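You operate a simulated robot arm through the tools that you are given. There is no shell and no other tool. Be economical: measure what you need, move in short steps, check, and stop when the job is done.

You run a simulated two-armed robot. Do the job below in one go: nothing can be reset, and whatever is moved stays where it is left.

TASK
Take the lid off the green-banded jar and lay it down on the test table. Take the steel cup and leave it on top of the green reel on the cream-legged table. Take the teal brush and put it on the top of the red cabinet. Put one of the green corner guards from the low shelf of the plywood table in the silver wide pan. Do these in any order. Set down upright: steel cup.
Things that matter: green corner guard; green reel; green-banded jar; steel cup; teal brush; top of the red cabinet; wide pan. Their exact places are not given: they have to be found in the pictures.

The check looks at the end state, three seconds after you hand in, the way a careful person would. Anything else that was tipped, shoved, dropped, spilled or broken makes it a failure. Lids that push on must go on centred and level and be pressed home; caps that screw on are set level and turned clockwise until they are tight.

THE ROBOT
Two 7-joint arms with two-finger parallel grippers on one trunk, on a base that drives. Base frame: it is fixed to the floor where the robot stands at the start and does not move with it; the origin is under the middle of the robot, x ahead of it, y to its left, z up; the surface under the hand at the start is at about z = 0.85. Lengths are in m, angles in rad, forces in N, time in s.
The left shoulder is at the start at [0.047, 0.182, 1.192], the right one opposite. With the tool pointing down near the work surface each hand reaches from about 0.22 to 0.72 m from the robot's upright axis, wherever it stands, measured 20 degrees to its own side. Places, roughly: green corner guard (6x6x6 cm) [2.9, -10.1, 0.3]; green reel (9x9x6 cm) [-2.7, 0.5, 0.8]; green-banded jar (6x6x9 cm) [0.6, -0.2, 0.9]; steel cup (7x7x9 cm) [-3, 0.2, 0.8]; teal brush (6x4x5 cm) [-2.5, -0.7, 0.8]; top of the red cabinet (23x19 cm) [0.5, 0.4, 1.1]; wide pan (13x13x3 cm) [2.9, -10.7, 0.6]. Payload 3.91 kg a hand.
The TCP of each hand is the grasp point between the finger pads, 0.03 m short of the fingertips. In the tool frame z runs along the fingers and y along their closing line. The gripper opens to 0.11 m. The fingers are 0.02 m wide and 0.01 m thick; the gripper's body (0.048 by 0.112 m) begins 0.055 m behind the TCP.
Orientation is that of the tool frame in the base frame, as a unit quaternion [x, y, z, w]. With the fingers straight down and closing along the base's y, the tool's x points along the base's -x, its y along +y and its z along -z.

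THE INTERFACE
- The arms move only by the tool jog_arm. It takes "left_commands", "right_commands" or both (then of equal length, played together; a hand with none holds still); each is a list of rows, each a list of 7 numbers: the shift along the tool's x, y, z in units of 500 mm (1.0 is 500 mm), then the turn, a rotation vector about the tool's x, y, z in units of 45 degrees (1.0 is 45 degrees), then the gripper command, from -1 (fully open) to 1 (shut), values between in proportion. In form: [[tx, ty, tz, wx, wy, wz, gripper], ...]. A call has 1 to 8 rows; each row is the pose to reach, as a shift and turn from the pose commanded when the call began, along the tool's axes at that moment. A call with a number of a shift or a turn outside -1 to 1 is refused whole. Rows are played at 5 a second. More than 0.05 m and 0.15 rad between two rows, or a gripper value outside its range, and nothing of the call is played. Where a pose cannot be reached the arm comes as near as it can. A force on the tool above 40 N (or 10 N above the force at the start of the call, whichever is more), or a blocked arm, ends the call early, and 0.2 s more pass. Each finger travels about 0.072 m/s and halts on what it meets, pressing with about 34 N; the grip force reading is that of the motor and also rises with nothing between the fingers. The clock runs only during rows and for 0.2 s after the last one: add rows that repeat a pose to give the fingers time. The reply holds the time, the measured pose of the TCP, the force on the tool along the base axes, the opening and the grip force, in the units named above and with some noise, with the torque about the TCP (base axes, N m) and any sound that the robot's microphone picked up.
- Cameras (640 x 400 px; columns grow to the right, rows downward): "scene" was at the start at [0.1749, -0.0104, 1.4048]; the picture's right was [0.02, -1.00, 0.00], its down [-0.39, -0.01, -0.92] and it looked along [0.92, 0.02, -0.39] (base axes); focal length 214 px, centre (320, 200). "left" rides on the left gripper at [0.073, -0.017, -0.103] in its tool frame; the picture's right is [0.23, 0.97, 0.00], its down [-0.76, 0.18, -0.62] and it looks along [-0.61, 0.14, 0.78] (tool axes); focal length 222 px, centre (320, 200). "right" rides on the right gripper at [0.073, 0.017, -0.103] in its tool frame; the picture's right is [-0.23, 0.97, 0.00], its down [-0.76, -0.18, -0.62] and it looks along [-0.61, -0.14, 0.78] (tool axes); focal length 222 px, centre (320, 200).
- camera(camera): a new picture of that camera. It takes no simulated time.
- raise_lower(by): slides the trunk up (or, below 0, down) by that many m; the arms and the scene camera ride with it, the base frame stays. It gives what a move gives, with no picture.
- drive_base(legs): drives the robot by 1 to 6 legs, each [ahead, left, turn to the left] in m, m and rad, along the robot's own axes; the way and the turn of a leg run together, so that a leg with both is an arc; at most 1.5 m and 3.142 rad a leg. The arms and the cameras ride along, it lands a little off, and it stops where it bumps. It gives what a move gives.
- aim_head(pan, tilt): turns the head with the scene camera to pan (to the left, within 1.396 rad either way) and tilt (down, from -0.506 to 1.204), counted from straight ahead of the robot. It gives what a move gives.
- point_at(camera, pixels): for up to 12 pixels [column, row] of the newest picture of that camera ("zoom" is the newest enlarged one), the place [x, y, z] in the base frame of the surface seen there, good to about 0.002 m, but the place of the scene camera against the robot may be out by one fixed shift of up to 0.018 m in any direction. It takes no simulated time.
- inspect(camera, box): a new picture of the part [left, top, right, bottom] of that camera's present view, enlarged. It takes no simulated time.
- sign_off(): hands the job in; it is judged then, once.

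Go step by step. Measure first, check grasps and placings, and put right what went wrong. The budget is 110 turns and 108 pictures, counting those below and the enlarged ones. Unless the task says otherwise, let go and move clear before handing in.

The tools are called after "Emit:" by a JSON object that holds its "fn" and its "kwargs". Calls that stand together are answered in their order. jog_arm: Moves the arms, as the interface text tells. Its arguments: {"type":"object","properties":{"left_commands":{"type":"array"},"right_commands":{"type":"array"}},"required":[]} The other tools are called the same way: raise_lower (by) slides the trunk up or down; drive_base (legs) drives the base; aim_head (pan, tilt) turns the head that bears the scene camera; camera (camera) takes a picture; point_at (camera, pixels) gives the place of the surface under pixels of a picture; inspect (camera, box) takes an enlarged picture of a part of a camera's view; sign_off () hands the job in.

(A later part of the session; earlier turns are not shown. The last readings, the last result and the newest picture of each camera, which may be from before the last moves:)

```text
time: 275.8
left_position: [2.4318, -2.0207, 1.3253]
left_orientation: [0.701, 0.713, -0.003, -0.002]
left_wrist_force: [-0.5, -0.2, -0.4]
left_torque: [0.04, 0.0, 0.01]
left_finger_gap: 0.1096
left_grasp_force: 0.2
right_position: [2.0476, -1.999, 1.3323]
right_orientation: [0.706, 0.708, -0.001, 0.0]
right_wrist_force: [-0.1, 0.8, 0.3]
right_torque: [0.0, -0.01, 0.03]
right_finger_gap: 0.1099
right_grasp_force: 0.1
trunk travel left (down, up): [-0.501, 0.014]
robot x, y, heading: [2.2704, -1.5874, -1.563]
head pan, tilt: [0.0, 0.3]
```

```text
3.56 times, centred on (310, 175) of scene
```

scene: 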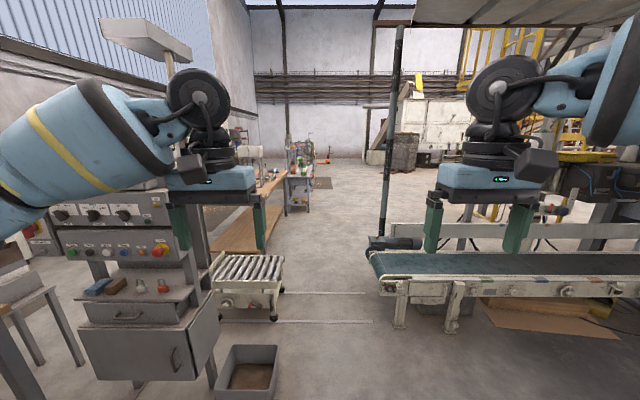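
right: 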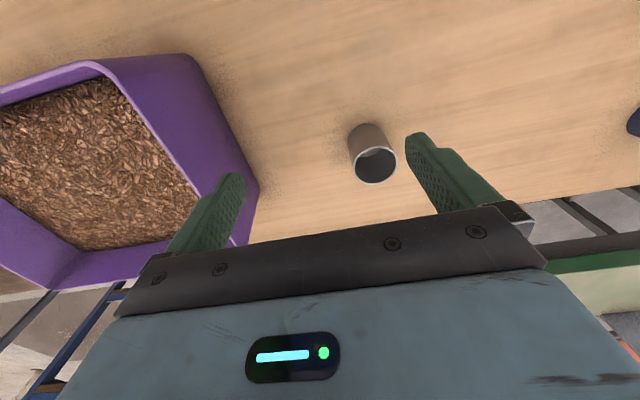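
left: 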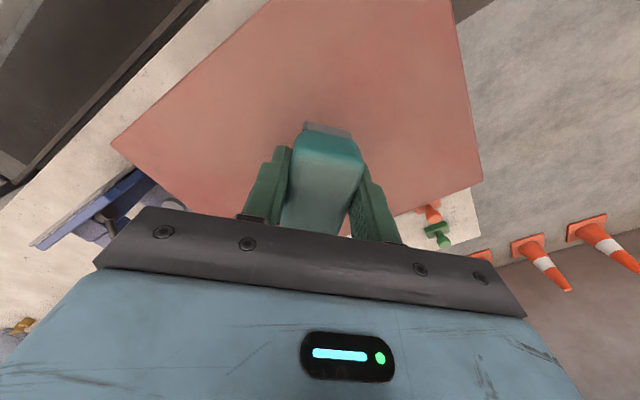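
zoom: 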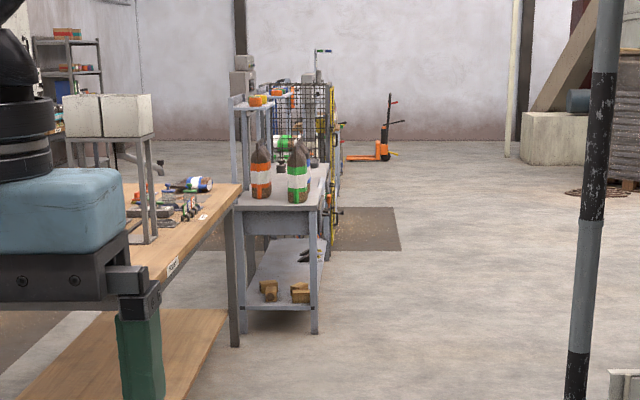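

The gap at y≈-3.2 is 0.82 m wide (1.82–2.64) and my elbows are wide, so I'll pass it sideways facing +x at x≈2.2. Then I'll shift to x≈1.75 and go on to y≈-9.

Emit:
{"fn": "drive_base", "kwargs": {"legs": [[0, 0, 1.563], [-0.07, 0, 0], [0, -1.5, 0], [0, -1.5, 0], [-0.45, 0, 0]]}}

Emit:
{"fn": "aim_head", "kwargs": {"pan": -1.0, "tilt": 0.3}}

Emit:
{"fn": "camera", "kwargs": {"camera": "scene"}}

```text
time: 308.9
left_position: [2.1267, -4.4609, 1.3239]
left_orientation: [0.012, 1.0, -0.004, -0.002]
left_wrist_force: [0.1, -0.5, -0.2]
left_torque: [-0.01, -0.02, -0.03]
left_finger_gap: 0.11
left_grasp_force: 0.1
right_position: [2.088, -4.8444, 1.3326]
right_orientation: [0.022, 1.0, -0.001, 0.0]
right_wrist_force: [-0.7, 0.1, -0.5]
right_torque: [0.01, 0.0, 0.0]
right_finger_gap: 0.1099
right_grasp_force: 0.0
trunk travel left (down, up): [-0.501, 0.014]
robot x, y, heading: [1.6842, -4.6004, -0.036]
head pan, tilt: [0.0, 0.3]
```

```text
time: 310.2
left_position: [2.1256, -4.4616, 1.3253]
left_orientation: [0.013, 1.0, -0.003, 0.001]
left_wrist_force: [0.1, -0.3, 0.6]
left_torque: [-0.02, 0.0, 0.04]
left_finger_gap: 0.11
left_grasp_force: 0.0
right_position: [2.0872, -4.844, 1.3325]
right_orientation: [0.022, 1.0, -0.001, 0.0]
right_wrist_force: [-0.1, -0.5, -0.7]
right_torque: [-0.01, -0.01, -0.01]
right_finger_gap: 0.1104
right_grasp_force: 0.0
trunk travel left (down, up): [-0.501, 0.014]
robot x, y, heading: [1.6836, -4.6008, -0.036]
head pan, tilt: [-1.0, 0.3]
```

```text
31 pictures are left
```

scene: 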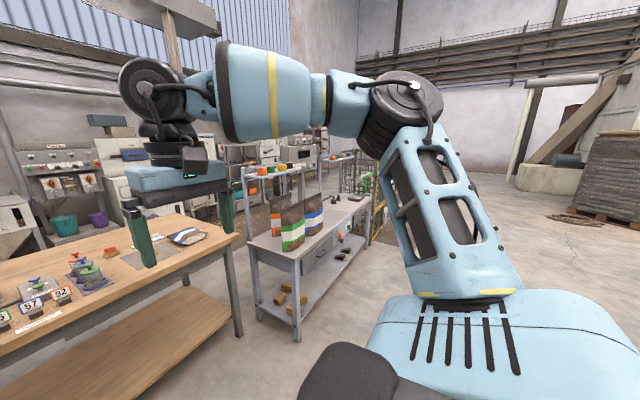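

Through the gap. I'll keep strafing to y≈-9.1 and look for the plywood table.

Emit:
{"fn": "drive_base", "kwargs": {"legs": [[0, 0, 0.036], [0, -1.5, 0], [0, -1.5, 0], [0, -1.5, 0]]}}

Emit:
{"fn": "aim_head", "kwargs": {"pan": -0.55, "tilt": 0.5}}

Emit:
{"fn": "camera", "kwargs": {"camera": "scene"}}

```text
time: 349.3
left_position: [2.1678, -8.9012, 1.3257]
left_orientation: [-0.008, 1.0, -0.003, 0.0]
left_wrist_force: [0.0, -0.9, 0.7]
left_torque: [-0.01, 0.0, 0.02]
left_finger_gap: 0.11
left_grasp_force: 0.0
right_position: [2.1454, -9.2842, 1.3331]
right_orientation: [0.0, 1.0, 0.0, -0.001]
right_wrist_force: [-0.5, -0.1, -0.3]
right_torque: [-0.01, -0.03, 0.0]
right_finger_gap: 0.11
right_grasp_force: 0.2
trunk travel left (down, up): [-0.501, 0.014]
robot x, y, heading: [1.732, -9.0609, 0.008]
head pan, tilt: [-1.0, 0.3]
```

```text
time: 350.2
left_position: [2.1684, -8.9, 1.3248]
left_orientation: [-0.008, 1.0, -0.004, 0.0]
left_wrist_force: [0.0, -0.8, 0.3]
left_torque: [-0.03, 0.0, -0.03]
left_finger_gap: 0.1101
left_grasp_force: 0.1
right_position: [2.1452, -9.2849, 1.3333]
right_orientation: [0.0, 1.0, -0.001, 0.0]
right_wrist_force: [-1.3, -0.2, 0.0]
right_torque: [0.02, 0.02, -0.02]
right_finger_gap: 0.1103
right_grasp_force: 0.0
trunk travel left (down, up): [-0.501, 0.014]
robot x, y, heading: [1.7324, -9.0579, 0.005]
head pan, tilt: [-0.55, 0.499]
```

```text
30 pictures are left
```

scene: 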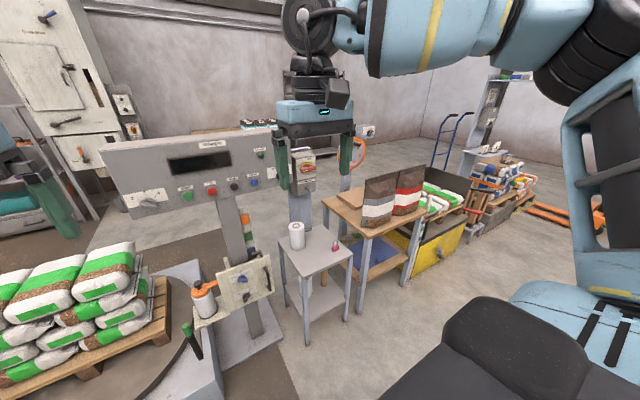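

A plywood table with bags stands at (370,215) and a grey stand at (315,260). I'll measure them and enlarge.

Emit:
{"fn": "inspect", "kwargs": {"camera": "scene", "box": [260, 150, 480, 350]}}

Emit:
{"fn": "point_at", "kwargs": {"camera": "scene", "pixels": [[365, 232], [325, 205], [425, 215], [345, 265], [280, 250], [350, 320], [305, 340], [400, 283], [375, 260], [380, 215], [320, 260], [430, 260]]}}

```text
2.00 times, centred on (370, 250) of scene
```

zoom: 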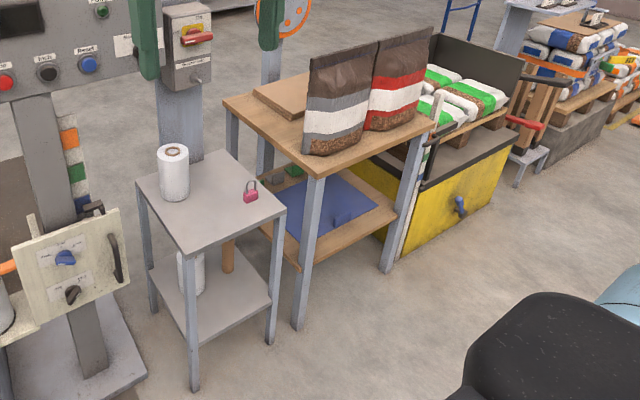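

```text
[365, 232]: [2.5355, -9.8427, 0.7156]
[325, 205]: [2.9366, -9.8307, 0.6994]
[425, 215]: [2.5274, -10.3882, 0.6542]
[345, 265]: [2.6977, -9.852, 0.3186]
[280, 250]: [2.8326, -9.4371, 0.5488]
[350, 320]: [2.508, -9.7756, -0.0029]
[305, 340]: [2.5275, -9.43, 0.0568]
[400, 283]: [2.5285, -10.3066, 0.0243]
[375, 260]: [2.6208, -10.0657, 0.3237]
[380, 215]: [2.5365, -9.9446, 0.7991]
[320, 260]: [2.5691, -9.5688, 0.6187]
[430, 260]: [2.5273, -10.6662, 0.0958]
```

The plywood table spans x 2.53–2.94, y -9.83 to -10.39, with its low shelf at z≈0.32; the guards sit near its back edge. Approaching from behind looks easier, so I'll look along the south side for a way round.

Emit:
{"fn": "drive_base", "kwargs": {"legs": [[0, -1.0, 0]]}}

Emit:
{"fn": "aim_head", "kwargs": {"pan": -0.3, "tilt": 0.5}}

Emit:
{"fn": "camera", "kwargs": {"camera": "scene"}}

```text
time: 359.1
left_position: [2.1769, -9.8806, 1.3247]
left_orientation: [-0.016, 1.0, -0.003, 0.0]
left_wrist_force: [-0.7, 0.5, 0.5]
left_torque: [0.0, 0.04, -0.01]
left_finger_gap: 0.11
left_grasp_force: 0.0
right_position: [2.1593, -10.2653, 1.3337]
right_orientation: [-0.007, 1.0, -0.001, 0.0]
right_wrist_force: [0.6, 1.1, 0.0]
right_torque: [-0.01, 0.05, -0.01]
right_finger_gap: 0.1101
right_grasp_force: 0.1
trunk travel left (down, up): [-0.501, 0.014]
robot x, y, heading: [1.7433, -10.0457, 0.017]
head pan, tilt: [-0.55, 0.499]
```

```text
time: 359.9
left_position: [2.177, -9.8801, 1.3255]
left_orientation: [-0.015, 1.0, -0.004, 0.0]
left_wrist_force: [-0.2, 0.4, 0.3]
left_torque: [0.0, 0.0, -0.01]
left_finger_gap: 0.1103
left_grasp_force: 0.0
right_position: [2.1598, -10.2654, 1.3334]
right_orientation: [-0.007, 1.0, -0.001, 0.0]
right_wrist_force: [-0.2, -0.9, 1.0]
right_torque: [-0.01, -0.02, 0.0]
right_finger_gap: 0.1099
right_grasp_force: 0.0
trunk travel left (down, up): [-0.501, 0.014]
robot x, y, heading: [1.7454, -10.0444, 0.017]
head pan, tilt: [-0.3, 0.499]
```

```text
28 pictures are left
```

scene: 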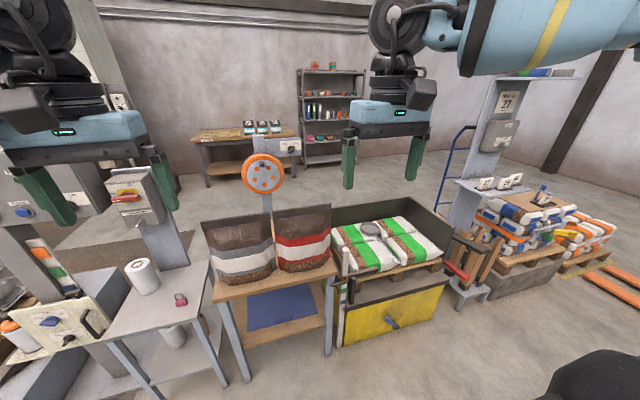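

The silver pan sits on bags in the yellow cart at (371,231). I'll lower the trunk to see into the plywood table's low shelf.

Emit:
{"fn": "raise_lower", "kwargs": {"by": -0.3}}

Emit:
{"fn": "inspect", "kwargs": {"camera": "scene", "box": [200, 180, 460, 360]}}

```text
time: 362.9
left_position: [2.1765, -9.8814, 1.0253]
left_orientation: [-0.015, 1.0, -0.003, 0.0]
left_wrist_force: [-0.1, 0.5, 0.6]
left_torque: [0.01, 0.0, 0.0]
left_finger_gap: 0.1101
left_grasp_force: 0.1
right_position: [2.1588, -10.2652, 1.0341]
right_orientation: [-0.007, 1.0, -0.001, 0.0]
right_wrist_force: [0.2, -1.2, 0.7]
right_torque: [0.02, -0.01, -0.01]
right_finger_gap: 0.11
right_grasp_force: 0.1
trunk travel left (down, up): [-0.201, 0.314]
robot x, y, heading: [1.7449, -10.0458, 0.017]
head pan, tilt: [-0.3, 0.499]
```

```text
2.22 times, centred on (330, 270) of scene
```

zoom: 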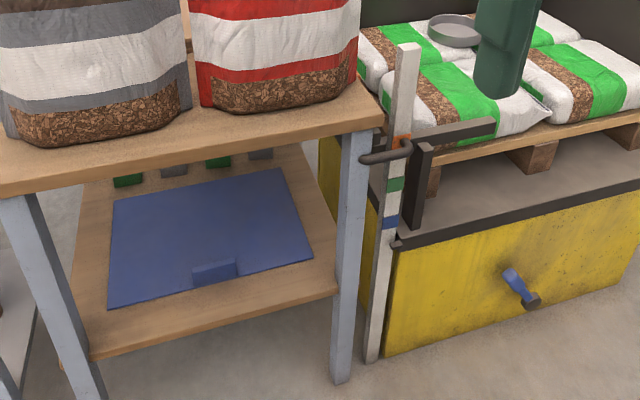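

Guards are visible in a row at the shelf's back: green (127,180), grey (173,168), green (217,160), grey (262,153). I'll lower a bit more, get a closer view and measure.

Emit:
{"fn": "raise_lower", "kwargs": {"by": -0.15}}

Emit:
{"fn": "inspect", "kwargs": {"camera": "scene", "box": [210, 140, 350, 260]}}

```text
time: 364.1
left_position: [2.1841, -9.8775, 0.91]
left_orientation: [-0.019, 1.0, -0.003, -0.006]
left_wrist_force: [0.3, 1.5, -0.1]
left_torque: [-0.16, 0.06, -0.08]
left_finger_gap: 0.1099
left_grasp_force: 0.1
right_position: [2.1637, -10.2649, 0.9192]
right_orientation: [-0.007, 1.0, -0.001, -0.005]
right_wrist_force: [-0.1, -0.8, 0.2]
right_torque: [-0.02, 0.0, -0.01]
right_finger_gap: 0.1099
right_grasp_force: 0.1
trunk travel left (down, up): [-0.091, 0.423]
robot x, y, heading: [1.7453, -10.0449, 0.014]
head pan, tilt: [-0.3, 0.499]
stopped: the force on the tool passed its limit at 52 N (the readings are from after the stop); the commanded pose is now the measured one
```

```text
3.33 times, centred on (280, 200) of scene
```

zoom: 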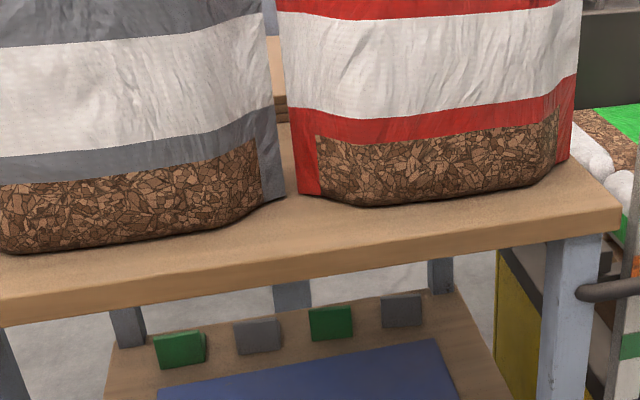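

Guards are clearly visible now. I'll measure them (green at (180,350) and (330,322)), plus the table edges.

Emit:
{"fn": "point_at", "kwargs": {"camera": "zoom", "pixels": [[180, 350], [157, 350], [204, 348], [182, 335], [182, 366], [330, 323], [312, 325], [350, 322], [330, 308], [330, 340], [260, 372], [300, 275]]}}

Emit:
{"fn": "inspect", "kwargs": {"camera": "scene", "box": [230, 225, 320, 275]}}

```text
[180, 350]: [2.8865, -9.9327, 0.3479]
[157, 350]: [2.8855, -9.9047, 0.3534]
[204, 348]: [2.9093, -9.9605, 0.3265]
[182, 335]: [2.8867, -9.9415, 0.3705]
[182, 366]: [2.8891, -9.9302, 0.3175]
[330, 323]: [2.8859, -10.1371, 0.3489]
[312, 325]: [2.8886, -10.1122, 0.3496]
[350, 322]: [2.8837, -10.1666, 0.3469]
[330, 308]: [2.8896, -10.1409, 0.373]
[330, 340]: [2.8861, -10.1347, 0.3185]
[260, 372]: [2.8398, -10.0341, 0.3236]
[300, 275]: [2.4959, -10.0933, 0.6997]
```

```text
7.11 times, centred on (275, 250) of scene
```

zoom: 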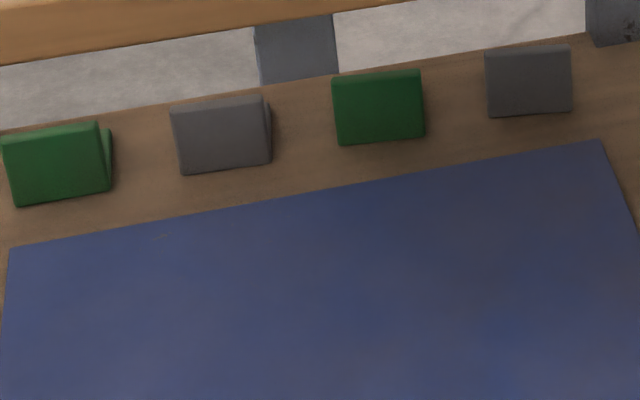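

The green guards are at (2.886,-9.933) and (2.886,-10.137), standing at the shelf's back edge, so I'll reach them from behind the table. I'll raise the trunk and scan the south route.

Emit:
{"fn": "raise_lower", "kwargs": {"by": 0.36}}

Emit:
{"fn": "aim_head", "kwargs": {"pan": -0.75, "tilt": 0.35}}

Emit:
{"fn": "camera", "kwargs": {"camera": "scene"}}

Emit:
{"fn": "point_at", "kwargs": {"camera": "scene", "pixels": [[240, 200], [180, 180], [330, 230], [380, 240], [300, 250], [420, 260], [260, 260], [340, 200], [280, 180], [450, 200], [380, 200], [120, 170]]}}

```text
time: 367.6
left_position: [2.1847, -9.8772, 1.2703]
left_orientation: [-0.019, 1.0, -0.002, -0.007]
left_wrist_force: [-1.3, 0.2, 0.0]
left_torque: [0.0, 0.01, 0.0]
left_finger_gap: 0.1101
left_grasp_force: 0.1
right_position: [2.1635, -10.2654, 1.2805]
right_orientation: [-0.007, 1.0, -0.001, -0.005]
right_wrist_force: [-0.4, 0.2, 1.4]
right_torque: [-0.02, -0.01, 0.01]
right_finger_gap: 0.1097
right_grasp_force: 0.1
trunk travel left (down, up): [-0.451, 0.063]
robot x, y, heading: [1.7463, -10.0455, 0.023]
head pan, tilt: [-0.3, 0.499]
```

```text
time: 368.5
left_position: [2.1836, -9.8781, 1.271]
left_orientation: [-0.019, 1.0, -0.003, -0.006]
left_wrist_force: [-0.8, -1.0, -0.2]
left_torque: [-0.02, -0.02, -0.02]
left_finger_gap: 0.1101
left_grasp_force: 0.1
right_position: [2.1629, -10.2654, 1.2803]
right_orientation: [-0.007, 1.0, 0.0, -0.004]
right_wrist_force: [-0.3, 0.3, -0.6]
right_torque: [0.0, -0.01, -0.01]
right_finger_gap: 0.1102
right_grasp_force: 0.0
trunk travel left (down, up): [-0.451, 0.063]
robot x, y, heading: [1.7443, -10.0483, 0.017]
head pan, tilt: [-0.75, 0.351]
```

```text
24 pictures are left
```

scene: 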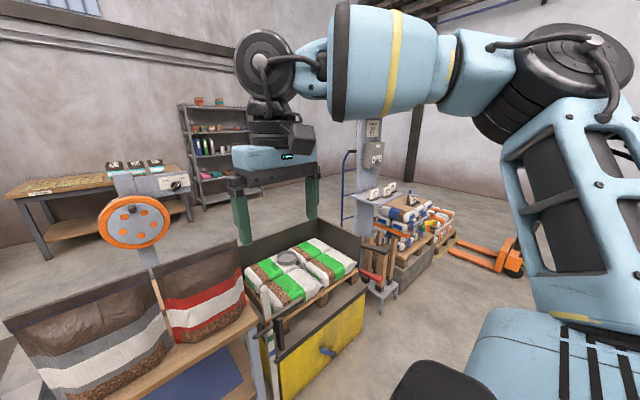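

```text
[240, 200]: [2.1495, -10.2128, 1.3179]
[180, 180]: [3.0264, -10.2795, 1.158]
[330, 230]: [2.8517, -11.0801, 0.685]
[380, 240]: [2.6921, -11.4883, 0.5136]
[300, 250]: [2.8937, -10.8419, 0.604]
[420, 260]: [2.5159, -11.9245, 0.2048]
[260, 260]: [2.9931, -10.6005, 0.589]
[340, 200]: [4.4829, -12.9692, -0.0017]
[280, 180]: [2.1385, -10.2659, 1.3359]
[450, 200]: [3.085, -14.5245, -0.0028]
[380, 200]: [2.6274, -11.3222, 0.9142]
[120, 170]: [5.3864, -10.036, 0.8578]
```

I'll measure the pallets and pallet jack to route around them.

Emit:
{"fn": "point_at", "kwargs": {"camera": "scene", "pixels": [[512, 275], [505, 240], [470, 262], [452, 248], [440, 232], [430, 215], [415, 285], [455, 222], [480, 235], [470, 210], [500, 215], [400, 180]]}}

Emit:
{"fn": "inspect", "kwargs": {"camera": "scene", "box": [340, 150, 540, 300]}}

```text
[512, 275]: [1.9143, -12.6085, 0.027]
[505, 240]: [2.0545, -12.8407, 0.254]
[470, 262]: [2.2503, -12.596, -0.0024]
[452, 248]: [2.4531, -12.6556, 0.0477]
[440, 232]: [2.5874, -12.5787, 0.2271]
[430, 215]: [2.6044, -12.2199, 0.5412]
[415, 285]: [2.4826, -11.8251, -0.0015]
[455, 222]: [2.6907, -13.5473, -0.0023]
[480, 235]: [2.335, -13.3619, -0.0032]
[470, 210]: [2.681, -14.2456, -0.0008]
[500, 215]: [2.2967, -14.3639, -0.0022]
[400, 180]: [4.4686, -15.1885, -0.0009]
```

```text
2.67 times, centred on (440, 225) of scene
```

zoom: 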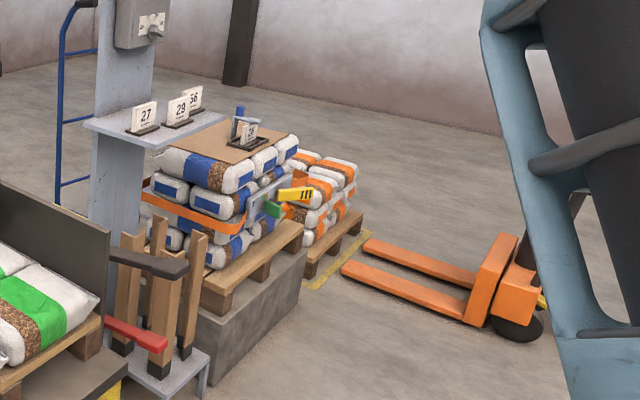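

Route: west to x≈1.25, south to y≈-13.85 past the pallet jack, then east behind the pallets. I'll do the first stretch and check.

Emit:
{"fn": "drive_base", "kwargs": {"legs": [[-0.5, 0, -0.02], [0, -1.3, 0], [0, -1.3, 0], [0, -1.25, 0]]}}

Emit:
{"fn": "aim_head", "kwargs": {"pan": 0.4, "tilt": 0.35}}

Emit:
{"fn": "camera", "kwargs": {"camera": "scene"}}

Emit:
{"fn": "point_at", "kwargs": {"camera": "scene", "pixels": [[350, 200], [250, 220], [400, 260], [300, 260], [200, 260], [150, 230], [320, 170], [420, 200], [230, 180], [480, 230]]}}

```text
time: 404.6
left_position: [1.7451, -13.7275, 1.2711]
left_orientation: [-0.012, 1.0, -0.002, -0.007]
left_wrist_force: [0.9, 0.2, 0.1]
left_torque: [-0.01, 0.0, -0.01]
left_finger_gap: 0.1101
left_grasp_force: 0.1
right_position: [1.7188, -14.1155, 1.2795]
right_orientation: [0.001, 1.0, 0.0, -0.004]
right_wrist_force: [-0.5, -0.2, -0.4]
right_torque: [0.01, 0.03, 0.01]
right_finger_gap: 0.1099
right_grasp_force: 0.1
trunk travel left (down, up): [-0.451, 0.063]
robot x, y, heading: [1.3035, -13.8924, -0.002]
head pan, tilt: [-0.75, 0.351]
```

```text
time: 405.9
left_position: [1.7441, -13.7275, 1.2703]
left_orientation: [-0.012, 1.0, -0.003, -0.005]
left_wrist_force: [0.3, 1.2, -0.7]
left_torque: [0.02, -0.02, 0.0]
left_finger_gap: 0.11
left_grasp_force: 0.1
right_position: [1.7192, -14.1148, 1.2807]
right_orientation: [0.001, 1.0, -0.001, -0.005]
right_wrist_force: [0.1, 0.1, -0.1]
right_torque: [0.01, 0.03, 0.0]
right_finger_gap: 0.1101
right_grasp_force: 0.0
trunk travel left (down, up): [-0.451, 0.063]
robot x, y, heading: [1.3035, -13.8917, 0.003]
head pan, tilt: [0.4, 0.351]
```

```text
22 pictures are left
```

scene: 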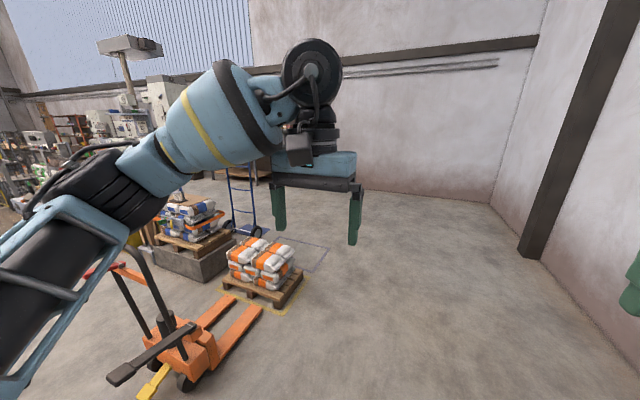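

```text
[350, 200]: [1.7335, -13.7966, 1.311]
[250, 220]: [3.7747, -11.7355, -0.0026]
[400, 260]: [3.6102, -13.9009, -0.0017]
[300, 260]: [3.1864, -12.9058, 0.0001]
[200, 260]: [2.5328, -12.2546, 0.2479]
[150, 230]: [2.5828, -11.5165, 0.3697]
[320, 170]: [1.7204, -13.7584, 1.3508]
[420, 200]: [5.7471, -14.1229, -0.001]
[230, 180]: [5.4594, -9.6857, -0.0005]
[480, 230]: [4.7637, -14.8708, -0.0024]
```

The jack and pallets are at left, and the floor east is clear. I'll drive east to x≈4.5, turn to face -x, and start north.

Emit:
{"fn": "drive_base", "kwargs": {"legs": [[0, -0.25, 0], [1.5, 0, 0], [1.5, 0, 0], [0.2, 0, 3.139], [0, -1.4, 0], [0, -1.4, 0]]}}

Emit:
{"fn": "aim_head", "kwargs": {"pan": -0.2, "tilt": 0.5}}

Emit:
{"fn": "camera", "kwargs": {"camera": "scene"}}

```text
time: 453.9
left_position: [3.8304, -11.4016, 1.2709]
left_orientation: [1.0, 0.004, 0.006, -0.003]
left_wrist_force: [0.3, 0.7, 1.1]
left_torque: [-0.06, 0.03, 0.0]
left_finger_gap: 0.1102
left_grasp_force: 0.1
right_position: [3.8618, -11.0133, 1.2788]
right_orientation: [1.0, -0.008, 0.004, -0.001]
right_wrist_force: [1.0, -0.4, 0.6]
right_torque: [-0.01, 0.01, -0.01]
right_finger_gap: 0.1098
right_grasp_force: 0.1
trunk travel left (down, up): [-0.451, 0.063]
robot x, y, heading: [4.2754, -11.2457, 3.124]
head pan, tilt: [0.4, 0.351]
cut short: leg 4
```

```text
time: 454.9
left_position: [3.832, -11.4008, 1.2705]
left_orientation: [1.0, 0.004, 0.007, -0.003]
left_wrist_force: [-0.2, -0.8, 0.8]
left_torque: [0.02, 0.03, 0.01]
left_finger_gap: 0.1099
left_grasp_force: 0.1
right_position: [3.8624, -11.0151, 1.2802]
right_orientation: [1.0, -0.008, 0.004, -0.001]
right_wrist_force: [0.4, -0.1, -0.5]
right_torque: [0.03, -0.03, 0.03]
right_finger_gap: 0.11
right_grasp_force: 0.0
trunk travel left (down, up): [-0.451, 0.063]
robot x, y, heading: [4.2765, -11.2475, 3.129]
head pan, tilt: [-0.201, 0.499]
```

```text
21 pictures are left
```

scene: 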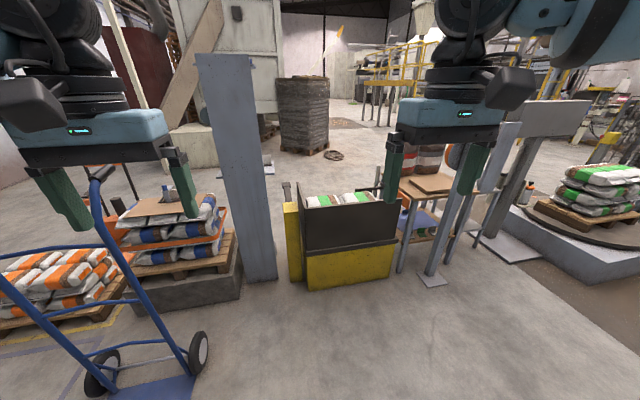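

I'm behind the row now: yellow cart at (350,245), plywood table behind the grey post at (440,240). I'll strafe to y≈-10.2 and look closer.

Emit:
{"fn": "drive_base", "kwargs": {"legs": [[0, -1.05, 0.012]]}}

Emit:
{"fn": "aim_head", "kwargs": {"pan": 0.0, "tilt": 0.6}}

Emit:
{"fn": "camera", "kwargs": {"camera": "scene"}}

```text
time: 464.3
left_position: [3.8418, -10.3618, 1.2718]
left_orientation: [1.0, 0.005, 0.005, -0.003]
left_wrist_force: [-0.9, 0.7, -0.4]
left_torque: [-0.01, 0.02, 0.0]
left_finger_gap: 0.11
left_grasp_force: 0.0
right_position: [3.8743, -9.9736, 1.2797]
right_orientation: [1.0, -0.007, 0.005, 0.0]
right_wrist_force: [0.7, 0.1, 0.4]
right_torque: [0.01, -0.03, -0.01]
right_finger_gap: 0.1098
right_grasp_force: 0.0
trunk travel left (down, up): [-0.451, 0.063]
robot x, y, heading: [4.2876, -10.205, 3.132]
head pan, tilt: [-0.201, 0.499]
```

```text
time: 465.0
left_position: [3.8415, -10.3614, 1.271]
left_orientation: [1.0, 0.005, 0.006, -0.003]
left_wrist_force: [0.1, 0.7, 0.2]
left_torque: [0.01, 0.02, -0.03]
left_finger_gap: 0.1101
left_grasp_force: 0.0
right_position: [3.8731, -9.9755, 1.2807]
right_orientation: [1.0, -0.008, 0.005, -0.001]
right_wrist_force: [0.1, -0.2, 0.0]
right_torque: [0.01, 0.0, 0.0]
right_finger_gap: 0.11
right_grasp_force: 0.1
trunk travel left (down, up): [-0.451, 0.063]
robot x, y, heading: [4.2861, -10.208, 3.13]
head pan, tilt: [0.0, 0.6]
```

```text
20 pictures are left
```

scene: 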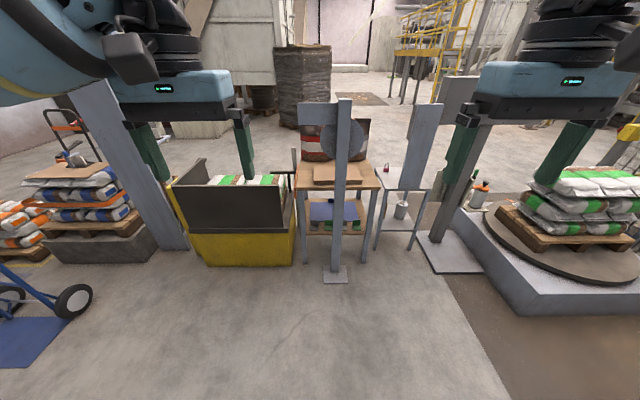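

Emit:
{"fn": "inspect", "kwargs": {"camera": "scene", "box": [280, 160, 400, 290]}}

Emit:
{"fn": "point_at", "kwargs": {"camera": "scene", "pixels": [[336, 275], [322, 282], [340, 220], [345, 270], [323, 206], [335, 206], [310, 206], [358, 206], [300, 185], [378, 185], [235, 205], [240, 230]]}}

```text
3.08 times, centred on (340, 225) of scene
```

zoom: 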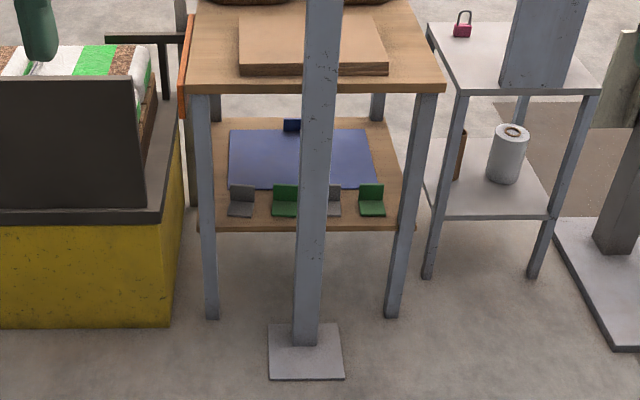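

```text
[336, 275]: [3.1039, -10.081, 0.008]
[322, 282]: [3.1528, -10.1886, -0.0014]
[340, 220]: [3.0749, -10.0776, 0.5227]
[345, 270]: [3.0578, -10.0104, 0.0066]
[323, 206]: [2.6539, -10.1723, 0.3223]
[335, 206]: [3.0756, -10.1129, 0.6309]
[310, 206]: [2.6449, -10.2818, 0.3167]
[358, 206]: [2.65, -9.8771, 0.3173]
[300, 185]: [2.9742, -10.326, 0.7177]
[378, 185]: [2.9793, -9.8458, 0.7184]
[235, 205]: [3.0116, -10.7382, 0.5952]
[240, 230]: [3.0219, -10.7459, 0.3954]
```

From behind, each guard is an L: a base plate plus an upright plate at x≈2.886. A grey post (x≈3.02–3.08, y≈-10.05..-10.11) stands between the two green ones. I'll measure the leg beside the right-hand green guard, the other column's base and the cart's back panel.

Emit:
{"fn": "point_at", "kwargs": {"camera": "zoom", "pixels": [[404, 210], [412, 180], [371, 190], [371, 210], [360, 205], [385, 205], [334, 200], [318, 140], [560, 230], [600, 340], [428, 92], [332, 140]]}}

Emit:
{"fn": "point_at", "kwargs": {"camera": "scene", "pixels": [[440, 270], [482, 268], [420, 238], [450, 220], [425, 150], [230, 190], [200, 235]]}}

```text
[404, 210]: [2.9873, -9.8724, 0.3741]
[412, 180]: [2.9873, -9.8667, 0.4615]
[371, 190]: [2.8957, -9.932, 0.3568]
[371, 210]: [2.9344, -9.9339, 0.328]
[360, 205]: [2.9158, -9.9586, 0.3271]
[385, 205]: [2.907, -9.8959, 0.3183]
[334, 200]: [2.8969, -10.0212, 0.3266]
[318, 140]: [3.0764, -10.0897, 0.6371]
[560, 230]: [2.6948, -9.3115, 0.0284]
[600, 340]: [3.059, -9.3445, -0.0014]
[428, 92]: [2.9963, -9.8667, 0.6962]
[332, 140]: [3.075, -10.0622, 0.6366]
```

```text
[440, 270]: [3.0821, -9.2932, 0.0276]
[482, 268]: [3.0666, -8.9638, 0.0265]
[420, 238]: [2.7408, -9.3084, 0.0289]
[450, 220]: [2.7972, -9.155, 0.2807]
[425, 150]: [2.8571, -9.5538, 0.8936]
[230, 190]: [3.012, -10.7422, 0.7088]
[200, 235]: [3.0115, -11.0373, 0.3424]
```

The right-hand green guard (A: x≈2.89, y≈-9.933) can be pinched by its upright plate with the right arm from behind, with the camera turned away from the leg at y≈-9.89. I'll lower the trunk here in the open and turn the right wrist.

Emit:
{"fn": "raise_lower", "kwargs": {"by": -0.33}}

Emit:
{"fn": "jog_arm", "kwargs": {"right_commands": [[0, 0, 0, 0, 0, 0.18, -0.2], [0, 0, 0, 0, 0, 0.36, -0.2], [0, 0, 0, 0, 0, 0.54, 0.2], [0, 0, 0, 0, 0, 0.72, 0.2], [0, 0, 0, 0, 0, 0.88, 0.2], [0, 0, 0, 0, 0, 1.0, 0.2]]}}

Emit:
{"fn": "jog_arm", "kwargs": {"right_commands": [[0, 0, 0, 0, 0, 0.18, 0.2], [0, 0, 0, 0, 0, 0.36, 0.2], [0, 0, 0, 0, 0, 0.54, 0.2], [0, 0, 0, 0, 0, 0.72, 0.2], [0, 0, 0, 0, 0, 0.88, 0.2], [0, 0, 0, 0, 0, 1.0, 0.2]]}}

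Emit:
{"fn": "jog_arm", "kwargs": {"right_commands": [[0, 0, 0, -0.15, 0, 0, 0.2], [0, 0, 0, -0.3, 0, 0, 0.2], [0, 0, 0, -0.45, 0, 0, 0.2], [0, 0, 0, -0.6, 0, 0, 0.2], [0, 0, 0, -0.75, 0, 0, 0.2], [0, 0, 0, -0.89, 0, 0, 0.2], [0, 0, 0, -0.89, 0, 0, 0.2]]}}

```text
time: 468.3
left_position: [3.8431, -10.362, 0.9418]
left_orientation: [1.0, 0.005, 0.007, -0.003]
left_wrist_force: [0.8, 0.2, -0.4]
left_torque: [0.02, 0.01, 0.03]
left_finger_gap: 0.1098
left_grasp_force: 0.1
right_position: [3.8748, -9.9753, 0.9508]
right_orientation: [1.0, -0.007, 0.004, -0.001]
right_wrist_force: [0.3, 0.9, 0.2]
right_torque: [0.01, -0.03, -0.02]
right_finger_gap: 0.1097
right_grasp_force: 0.0
trunk travel left (down, up): [-0.121, 0.393]
robot x, y, heading: [4.2856, -10.2096, 3.133]
head pan, tilt: [0.0, 0.6]
```

```text
time: 469.7
left_position: [3.8432, -10.3617, 0.9401]
left_orientation: [1.0, 0.006, 0.005, -0.002]
left_wrist_force: [-0.2, 0.1, 0.1]
left_torque: [-0.02, 0.0, 0.02]
left_finger_gap: 0.1102
left_grasp_force: 0.2
right_position: [3.8727, -9.9758, 0.9501]
right_orientation: [0.921, -0.391, 0.004, -0.002]
right_wrist_force: [0.0, 0.0, -0.2]
right_torque: [-0.02, 0.0, 0.0]
right_finger_gap: 0.044
right_grasp_force: 0.1
trunk travel left (down, up): [-0.121, 0.393]
robot x, y, heading: [4.2861, -10.2074, 3.136]
head pan, tilt: [0.0, 0.6]
```

```text
time: 471.1
left_position: [3.8426, -10.3607, 0.9413]
left_orientation: [1.0, 0.005, 0.006, -0.003]
left_wrist_force: [0.0, 0.5, -0.3]
left_torque: [0.0, 0.01, 0.0]
left_finger_gap: 0.1103
left_grasp_force: 0.1
right_position: [3.8743, -9.9753, 0.9508]
right_orientation: [-0.701, 0.713, -0.003, 0.004]
right_wrist_force: [-0.1, 0.1, -0.4]
right_torque: [0.0, 0.0, -0.01]
right_finger_gap: 0.044
right_grasp_force: 0.0
trunk travel left (down, up): [-0.121, 0.393]
robot x, y, heading: [4.2809, -10.2036, 3.134]
head pan, tilt: [0.0, 0.6]
```

```text
time: 472.7
left_position: [3.8426, -10.3625, 0.9407]
left_orientation: [1.0, 0.005, 0.005, -0.003]
left_wrist_force: [-0.9, 0.9, -0.5]
left_torque: [-0.01, -0.03, -0.01]
left_finger_gap: 0.1098
left_grasp_force: 0.0
right_position: [3.8733, -9.9748, 0.9501]
right_orientation: [-0.661, 0.669, 0.242, -0.238]
right_wrist_force: [0.1, -0.4, -0.4]
right_torque: [-0.04, 0.0, 0.02]
right_finger_gap: 0.0443
right_grasp_force: 0.0
trunk travel left (down, up): [-0.121, 0.393]
robot x, y, heading: [4.286, -10.2103, 3.132]
head pan, tilt: [0.0, 0.6]
```

Orientation is right: fingers point -x and 50° down, with the camera toward -y. I'll lower the hand to z≈0.62 here, then drive up behind the table.

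Emit:
{"fn": "jog_arm", "kwargs": {"right_commands": [[0.016, -0.052, 0.063, 0, 0, 0, 0.2], [0.032, -0.105, 0.127, 0, 0, 0, 0.2], [0.049, -0.157, 0.19, 0, 0, 0, 0.2], [0.065, -0.21, 0.254, 0, 0, 0, 0.2], [0.081, -0.262, 0.317, 0, 0, 0, 0.2], [0.097, -0.315, 0.381, 0, 0, 0, 0.2], [0.114, -0.367, 0.444, 0, 0, 0, 0.2], [0.13, -0.42, 0.508, 0, 0, 0, 0.2]]}}

Emit:
{"fn": "drive_base", "kwargs": {"legs": [[0.45, 0, -0.13], [0.2, 0, 0]]}}

Emit:
{"fn": "camera", "kwargs": {"camera": "right"}}

Emit:
{"fn": "camera", "kwargs": {"camera": "scene"}}

```text
time: 474.5
left_position: [3.8425, -10.3616, 0.9414]
left_orientation: [1.0, 0.005, 0.006, -0.002]
left_wrist_force: [-0.7, -0.6, 0.7]
left_torque: [-0.02, -0.01, 0.02]
left_finger_gap: 0.11
left_grasp_force: 0.0
right_position: [3.8328, -10.0607, 0.6038]
right_orientation: [-0.66, 0.671, 0.241, -0.238]
right_wrist_force: [0.1, 0.0, 0.5]
right_torque: [0.01, 0.01, -0.02]
right_finger_gap: 0.0439
right_grasp_force: 0.0
right hand out of reach, approached as far as the arm can: row 2, 3, 4, 5, 6, 7, 8
trunk travel left (down, up): [-0.121, 0.393]
robot x, y, heading: [4.2828, -10.2077, 3.132]
head pan, tilt: [0.0, 0.6]
```

```text
time: 478.4
left_position: [3.1788, -10.2335, 0.9416]
left_orientation: [0.998, -0.065, 0.006, -0.002]
left_wrist_force: [-0.4, 0.7, 0.8]
left_torque: [0.03, -0.02, 0.0]
left_finger_gap: 0.11
left_grasp_force: 0.0
right_position: [3.2104, -9.932, 0.6036]
right_orientation: [-0.613, 0.715, 0.257, -0.219]
right_wrist_force: [0.5, -0.2, 0.4]
right_torque: [-0.01, 0.0, 0.01]
right_finger_gap: 0.0442
right_grasp_force: 0.2
trunk travel left (down, up): [-0.121, 0.393]
robot x, y, heading: [3.6412, -10.1345, 2.992]
head pan, tilt: [0.0, 0.6]
```

```text
18 pictures are left
```

right: 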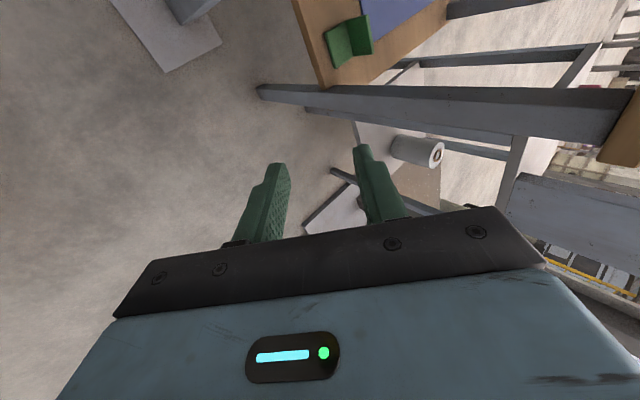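

```text
17 pictures are left
```

scene: 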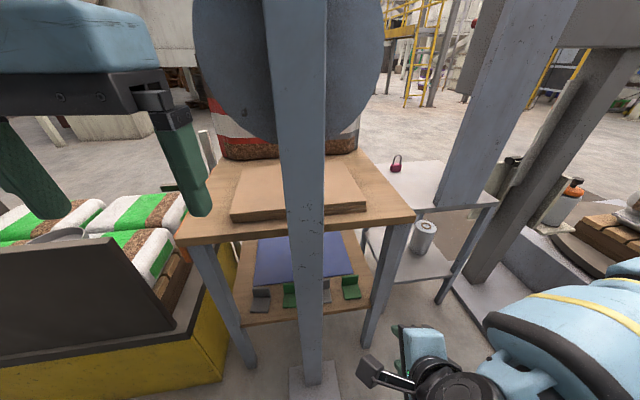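

The right camera sees guard A at (347,42). I'll enlarge and measure it with this accurate camera.

Emit:
{"fn": "inspect", "kwargs": {"camera": "right", "box": [290, 0, 450, 110]}}

Emit:
{"fn": "point_at", "kwargs": {"camera": "right", "pixels": [[325, 33], [338, 63], [365, 22], [369, 52], [347, 38], [345, 58], [350, 60], [320, 85], [262, 90], [400, 95], [310, 105], [352, 30]]}}

```text
3.64 times, centred on (370, 55) of right
```

zoom: 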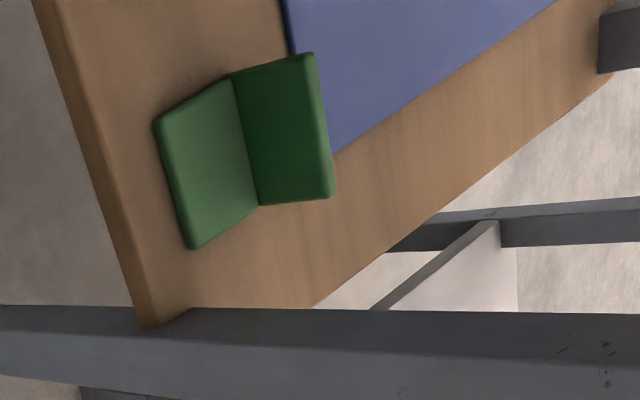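

```text
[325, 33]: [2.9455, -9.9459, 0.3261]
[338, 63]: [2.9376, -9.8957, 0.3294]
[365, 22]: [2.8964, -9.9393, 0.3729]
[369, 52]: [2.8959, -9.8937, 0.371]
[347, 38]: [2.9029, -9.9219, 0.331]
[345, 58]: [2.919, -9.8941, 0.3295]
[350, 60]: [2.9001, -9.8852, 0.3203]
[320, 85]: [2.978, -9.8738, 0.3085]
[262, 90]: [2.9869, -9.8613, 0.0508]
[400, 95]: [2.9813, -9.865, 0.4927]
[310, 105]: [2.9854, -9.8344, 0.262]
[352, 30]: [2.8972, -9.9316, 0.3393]
```

Guard A: upright plate at x 2.888–2.897, y centre -9.921, top z 0.373; the leg's inner face is at y≈-9.87. I'll shift the idle left hand away from the post's disc, move up 6 cm and look again.

Emit:
{"fn": "jog_arm", "kwargs": {"left_commands": [[0.02, 0.07, 0, 0, 0, 0, -1], [0.05, 0.14, 0, 0, 0, 0, -1], [0.08, 0.2, 0, 0, 0, 0, -1], [0.08, 0.2, 0, 0, 0, 0, -1]]}}

Emit:
{"fn": "drive_base", "kwargs": {"legs": [[0.07, 0, 0]]}}

Emit:
{"fn": "point_at", "kwargs": {"camera": "right", "pixels": [[200, 40], [190, 10], [215, 30]]}}

```text
time: 479.4
left_position: [3.2056, -10.3359, 0.942]
left_orientation: [0.998, -0.064, 0.006, -0.002]
left_wrist_force: [-0.3, -0.5, 0.5]
left_torque: [-0.01, 0.02, 0.0]
left_finger_gap: 0.1098
left_grasp_force: 0.0
right_position: [3.2111, -9.9331, 0.604]
right_orientation: [-0.614, 0.713, 0.257, -0.22]
right_wrist_force: [0.6, -0.1, 0.0]
right_torque: [0.02, 0.04, -0.01]
right_finger_gap: 0.0441
right_grasp_force: 0.0
trunk travel left (down, up): [-0.121, 0.393]
robot x, y, heading: [3.6403, -10.1406, 2.992]
head pan, tilt: [0.0, 0.6]
```

```text
time: 480.4
left_position: [3.1368, -10.3264, 0.9419]
left_orientation: [0.998, -0.064, 0.006, -0.002]
left_wrist_force: [0.0, 0.0, 0.5]
left_torque: [0.0, 0.0, 0.04]
left_finger_gap: 0.1101
left_grasp_force: 0.0
right_position: [3.1423, -9.9222, 0.6029]
right_orientation: [-0.612, 0.715, 0.256, -0.219]
right_wrist_force: [-0.8, -1.4, 0.3]
right_torque: [-0.02, -0.02, 0.01]
right_finger_gap: 0.044
right_grasp_force: 0.1
trunk travel left (down, up): [-0.121, 0.393]
robot x, y, heading: [3.5676, -10.1302, 2.985]
head pan, tilt: [0.0, 0.6]
```

```text
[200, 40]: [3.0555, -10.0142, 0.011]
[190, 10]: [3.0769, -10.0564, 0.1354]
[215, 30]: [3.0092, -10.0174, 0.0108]
```

The post's near face is at y≈-10.05 and my camera sticks out toward it, so I'll keep the hand nearer y -9.905 on the way in. Moving to the pre-grasp point.

Emit:
{"fn": "jog_arm", "kwargs": {"right_commands": [[0, 0.02, 0.064, 0, 0, 0, 0.2], [0, 0.04, 0.128, 0, 0, 0, 0.2], [0, 0.06, 0.192, 0, 0, 0, 0.2], [0, 0.079, 0.255, 0, 0, 0, 0.2], [0, 0.079, 0.255, 0, 0, 0, 0.2]]}}

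Emit:
{"fn": "camera", "kwargs": {"camera": "right"}}

Emit:
{"fn": "camera", "kwargs": {"camera": "scene"}}

```text
time: 481.6
left_position: [3.1374, -10.3263, 0.9422]
left_orientation: [0.998, -0.065, 0.006, -0.002]
left_wrist_force: [-0.2, -0.2, 0.7]
left_torque: [0.03, 0.01, -0.02]
left_finger_gap: 0.1099
left_grasp_force: 0.2
right_position: [3.0313, -9.9056, 0.5293]
right_orientation: [-0.612, 0.715, 0.258, -0.22]
right_wrist_force: [-0.2, 0.6, 0.1]
right_torque: [-0.04, -0.02, -0.06]
right_finger_gap: 0.044
right_grasp_force: 0.1
trunk travel left (down, up): [-0.121, 0.393]
robot x, y, heading: [3.5694, -10.1295, 2.997]
head pan, tilt: [0.0, 0.6]
```

```text
15 pictures are left
```

right: 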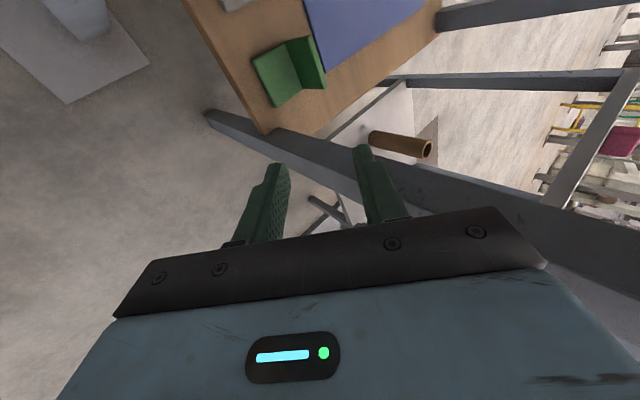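

```text
14 pictures are left
```

scene: 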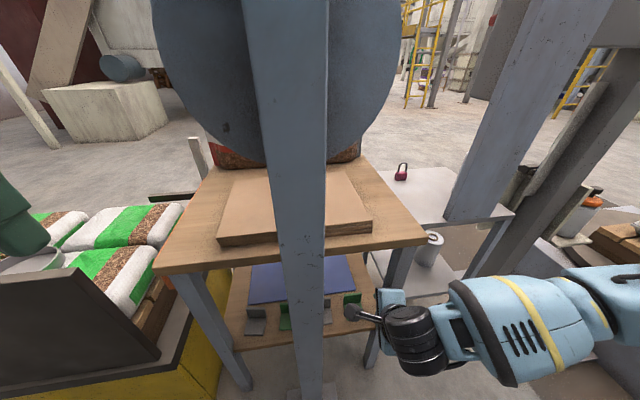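

I'll check the leg edge position against the planned path before going in.

Emit:
{"fn": "point_at", "kwargs": {"camera": "right", "pixels": [[285, 132], [320, 142], [345, 150], [250, 130], [325, 155], [297, 42], [321, 85], [253, 62], [275, 103], [296, 75]]}}

```text
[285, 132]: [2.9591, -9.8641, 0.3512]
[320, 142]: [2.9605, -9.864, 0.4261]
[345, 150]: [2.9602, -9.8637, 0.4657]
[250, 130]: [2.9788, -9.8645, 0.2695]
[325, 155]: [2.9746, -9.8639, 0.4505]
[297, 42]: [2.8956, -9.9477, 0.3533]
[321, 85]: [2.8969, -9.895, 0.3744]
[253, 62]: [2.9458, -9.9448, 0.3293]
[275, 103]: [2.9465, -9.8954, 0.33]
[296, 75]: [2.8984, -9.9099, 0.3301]
```

The leg's inner face is at y -9.864, leaving enough room. I'll go in along the tool axis to the grasp point and check before closing.

Emit:
{"fn": "jog_arm", "kwargs": {"right_commands": [[0.015, -0.001, 0.078, 0, 0, 0, 0.2], [0.03, -0.002, 0.156, 0, 0, 0, 0.2], [0.046, -0.004, 0.234, 0, 0, 0, 0.2], [0.062, -0.005, 0.312, 0, 0, 0, 0.2], [0.077, -0.0066, 0.36, 0, 0, 0, 0.2], [0.077, -0.0066, 0.386, 0, 0, 0, 0.2], [0.077, -0.0066, 0.386, 0, 0, 0, 0.2]]}}

Emit:
{"fn": "inspect", "kwargs": {"camera": "right", "box": [200, 40, 440, 220]}}

```text
time: 482.6
left_position: [3.1366, -10.3266, 0.9422]
left_orientation: [0.998, -0.063, 0.008, -0.002]
left_wrist_force: [-0.4, 0.1, 0.6]
left_torque: [-0.05, 0.0, 0.01]
left_finger_gap: 0.11
left_grasp_force: 0.0
right_position: [2.971, -9.892, 0.4493]
right_orientation: [-0.625, 0.703, 0.247, -0.232]
right_wrist_force: [-0.3, -6.3, -0.4]
right_torque: [0.53, -0.01, 0.03]
right_finger_gap: 0.0437
right_grasp_force: 0.0
right hand out of reach, approached as far as the arm can: row 2, 3, 4, 5
trunk travel left (down, up): [-0.121, 0.393]
robot x, y, heading: [3.5728, -10.1289, 2.996]
head pan, tilt: [0.0, 0.6]
stopped in row 5 (right hand): the force on the tool passed its limit at 65 N (the readings are from after the stop); the commanded pose is now the measured one
```

```text
2.22 times, centred on (320, 130) of right
```

zoom: 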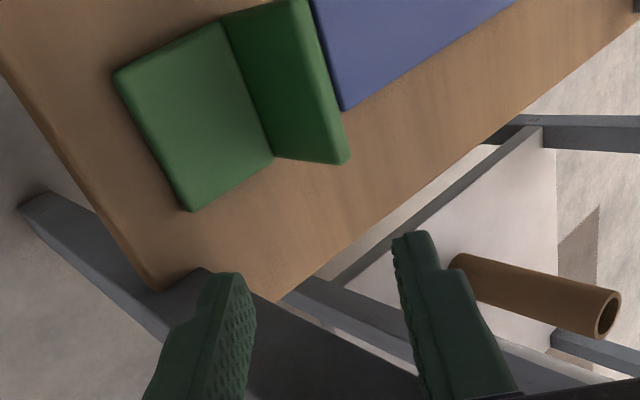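

The arm ran short of reach and drifted +y, touching the leg. I'll back straight out, then shift the base left and lower the trunk for better reach.

Emit:
{"fn": "jog_arm", "kwargs": {"right_commands": [[0.03, 0, -0.02, 0, 0, 0, 0.2], [0.04, 0, -0.1, 0, 0, 0, 0.2], [0.04, 0, -0.18, 0, 0, 0, 0.2], [0.04, 0, -0.26, 0, 0, 0, 0.2], [0.04, 0, -0.34, 0, 0, 0, 0.2], [0.04, 0, -0.4, 0, 0, 0, 0.2]]}}

Emit:
{"fn": "camera", "kwargs": {"camera": "right"}}

```text
time: 484.0
left_position: [3.1384, -10.3286, 0.9423]
left_orientation: [0.998, -0.063, 0.007, -0.002]
left_wrist_force: [-0.5, -0.1, 0.4]
left_torque: [0.01, -0.03, -0.01]
left_finger_gap: 0.1098
left_grasp_force: 0.0
right_position: [3.0974, -9.9214, 0.6021]
right_orientation: [-0.624, 0.705, 0.249, -0.229]
right_wrist_force: [0.2, -0.5, -0.2]
right_torque: [0.02, 0.02, -0.03]
right_finger_gap: 0.044
right_grasp_force: 0.1
right hand out of reach, approached as far as the arm can: row 1
trunk travel left (down, up): [-0.121, 0.393]
robot x, y, heading: [3.5699, -10.128, 2.993]
head pan, tilt: [0.0, 0.6]
```

```text
12 pictures are left
```

right: 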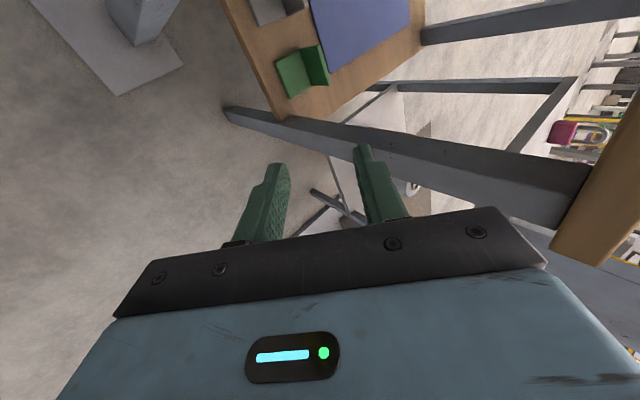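

I'll check the leg and guard have not moved, pull the hand back 7 cm, and then strafe left 0.13 m and lower the trunk 0.1 m.

Emit:
{"fn": "point_at", "kwargs": {"camera": "right", "pixels": [[300, 122], [345, 134], [278, 62], [292, 95], [327, 84], [318, 48]]}}

Emit:
{"fn": "jog_arm", "kwargs": {"right_commands": [[-0.012, -0.055, -0.045, 0, 0, 0, 0.2], [-0.022, -0.107, -0.088, 0, 0, 0, 0.2]]}}

Emit:
{"fn": "drive_base", "kwargs": {"legs": [[0, 0.13, 0]]}}

Emit:
{"fn": "raise_lower", "kwargs": {"by": -0.1}}

```text
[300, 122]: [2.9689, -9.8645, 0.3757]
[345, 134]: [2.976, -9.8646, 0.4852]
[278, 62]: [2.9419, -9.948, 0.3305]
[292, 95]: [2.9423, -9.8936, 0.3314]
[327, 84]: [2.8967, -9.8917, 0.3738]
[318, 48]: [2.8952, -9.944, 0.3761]
```

```text
time: 484.6
left_position: [3.1369, -10.3281, 0.9405]
left_orientation: [0.998, -0.063, 0.006, -0.003]
left_wrist_force: [-1.5, -0.4, -0.1]
left_torque: [0.04, 0.03, 0.01]
left_finger_gap: 0.11
left_grasp_force: 0.2
right_position: [3.1457, -9.9252, 0.5915]
right_orientation: [-0.623, 0.705, 0.248, -0.23]
right_wrist_force: [-0.1, 0.0, 0.2]
right_torque: [0.03, -0.01, -0.04]
right_finger_gap: 0.044
right_grasp_force: 0.0
right hand out of reach, approached as far as the arm can: row 2
trunk travel left (down, up): [-0.121, 0.393]
robot x, y, heading: [3.5699, -10.1344, 2.989]
head pan, tilt: [0.0, 0.6]
```

```text
time: 486.4
left_position: [3.1175, -10.4581, 0.941]
left_orientation: [0.998, -0.063, 0.007, -0.002]
left_wrist_force: [1.1, -0.8, 0.7]
left_torque: [-0.01, 0.04, 0.0]
left_finger_gap: 0.1102
left_grasp_force: 0.0
right_position: [3.1251, -10.0554, 0.5919]
right_orientation: [-0.623, 0.705, 0.248, -0.231]
right_wrist_force: [-0.1, 0.3, -0.1]
right_torque: [-0.04, 0.0, -0.01]
right_finger_gap: 0.0441
right_grasp_force: 0.0
trunk travel left (down, up): [-0.121, 0.393]
robot x, y, heading: [3.5471, -10.2613, 2.995]
head pan, tilt: [0.0, 0.6]
```

```text
time: 487.5
left_position: [3.0919, -10.4541, 0.8378]
left_orientation: [0.997, -0.064, 0.037, -0.002]
left_wrist_force: [0.5, 0.7, 0.0]
left_torque: [-0.02, 0.03, -0.01]
left_finger_gap: 0.1099
left_grasp_force: 0.0
right_position: [3.1213, -10.0548, 0.4844]
right_orientation: [-0.632, 0.712, 0.223, -0.21]
right_wrist_force: [8.2, -0.8, 3.7]
right_torque: [-0.02, 0.08, 0.11]
right_finger_gap: 0.0418
right_grasp_force: 0.1
trunk travel left (down, up): [-0.035, 0.479]
robot x, y, heading: [3.5525, -10.2612, 2.993]
head pan, tilt: [0.0, 0.6]
stopped: the force on the tool passed its limit at 60 N (the readings are from after the stop); the commanded pose is now the measured one
```

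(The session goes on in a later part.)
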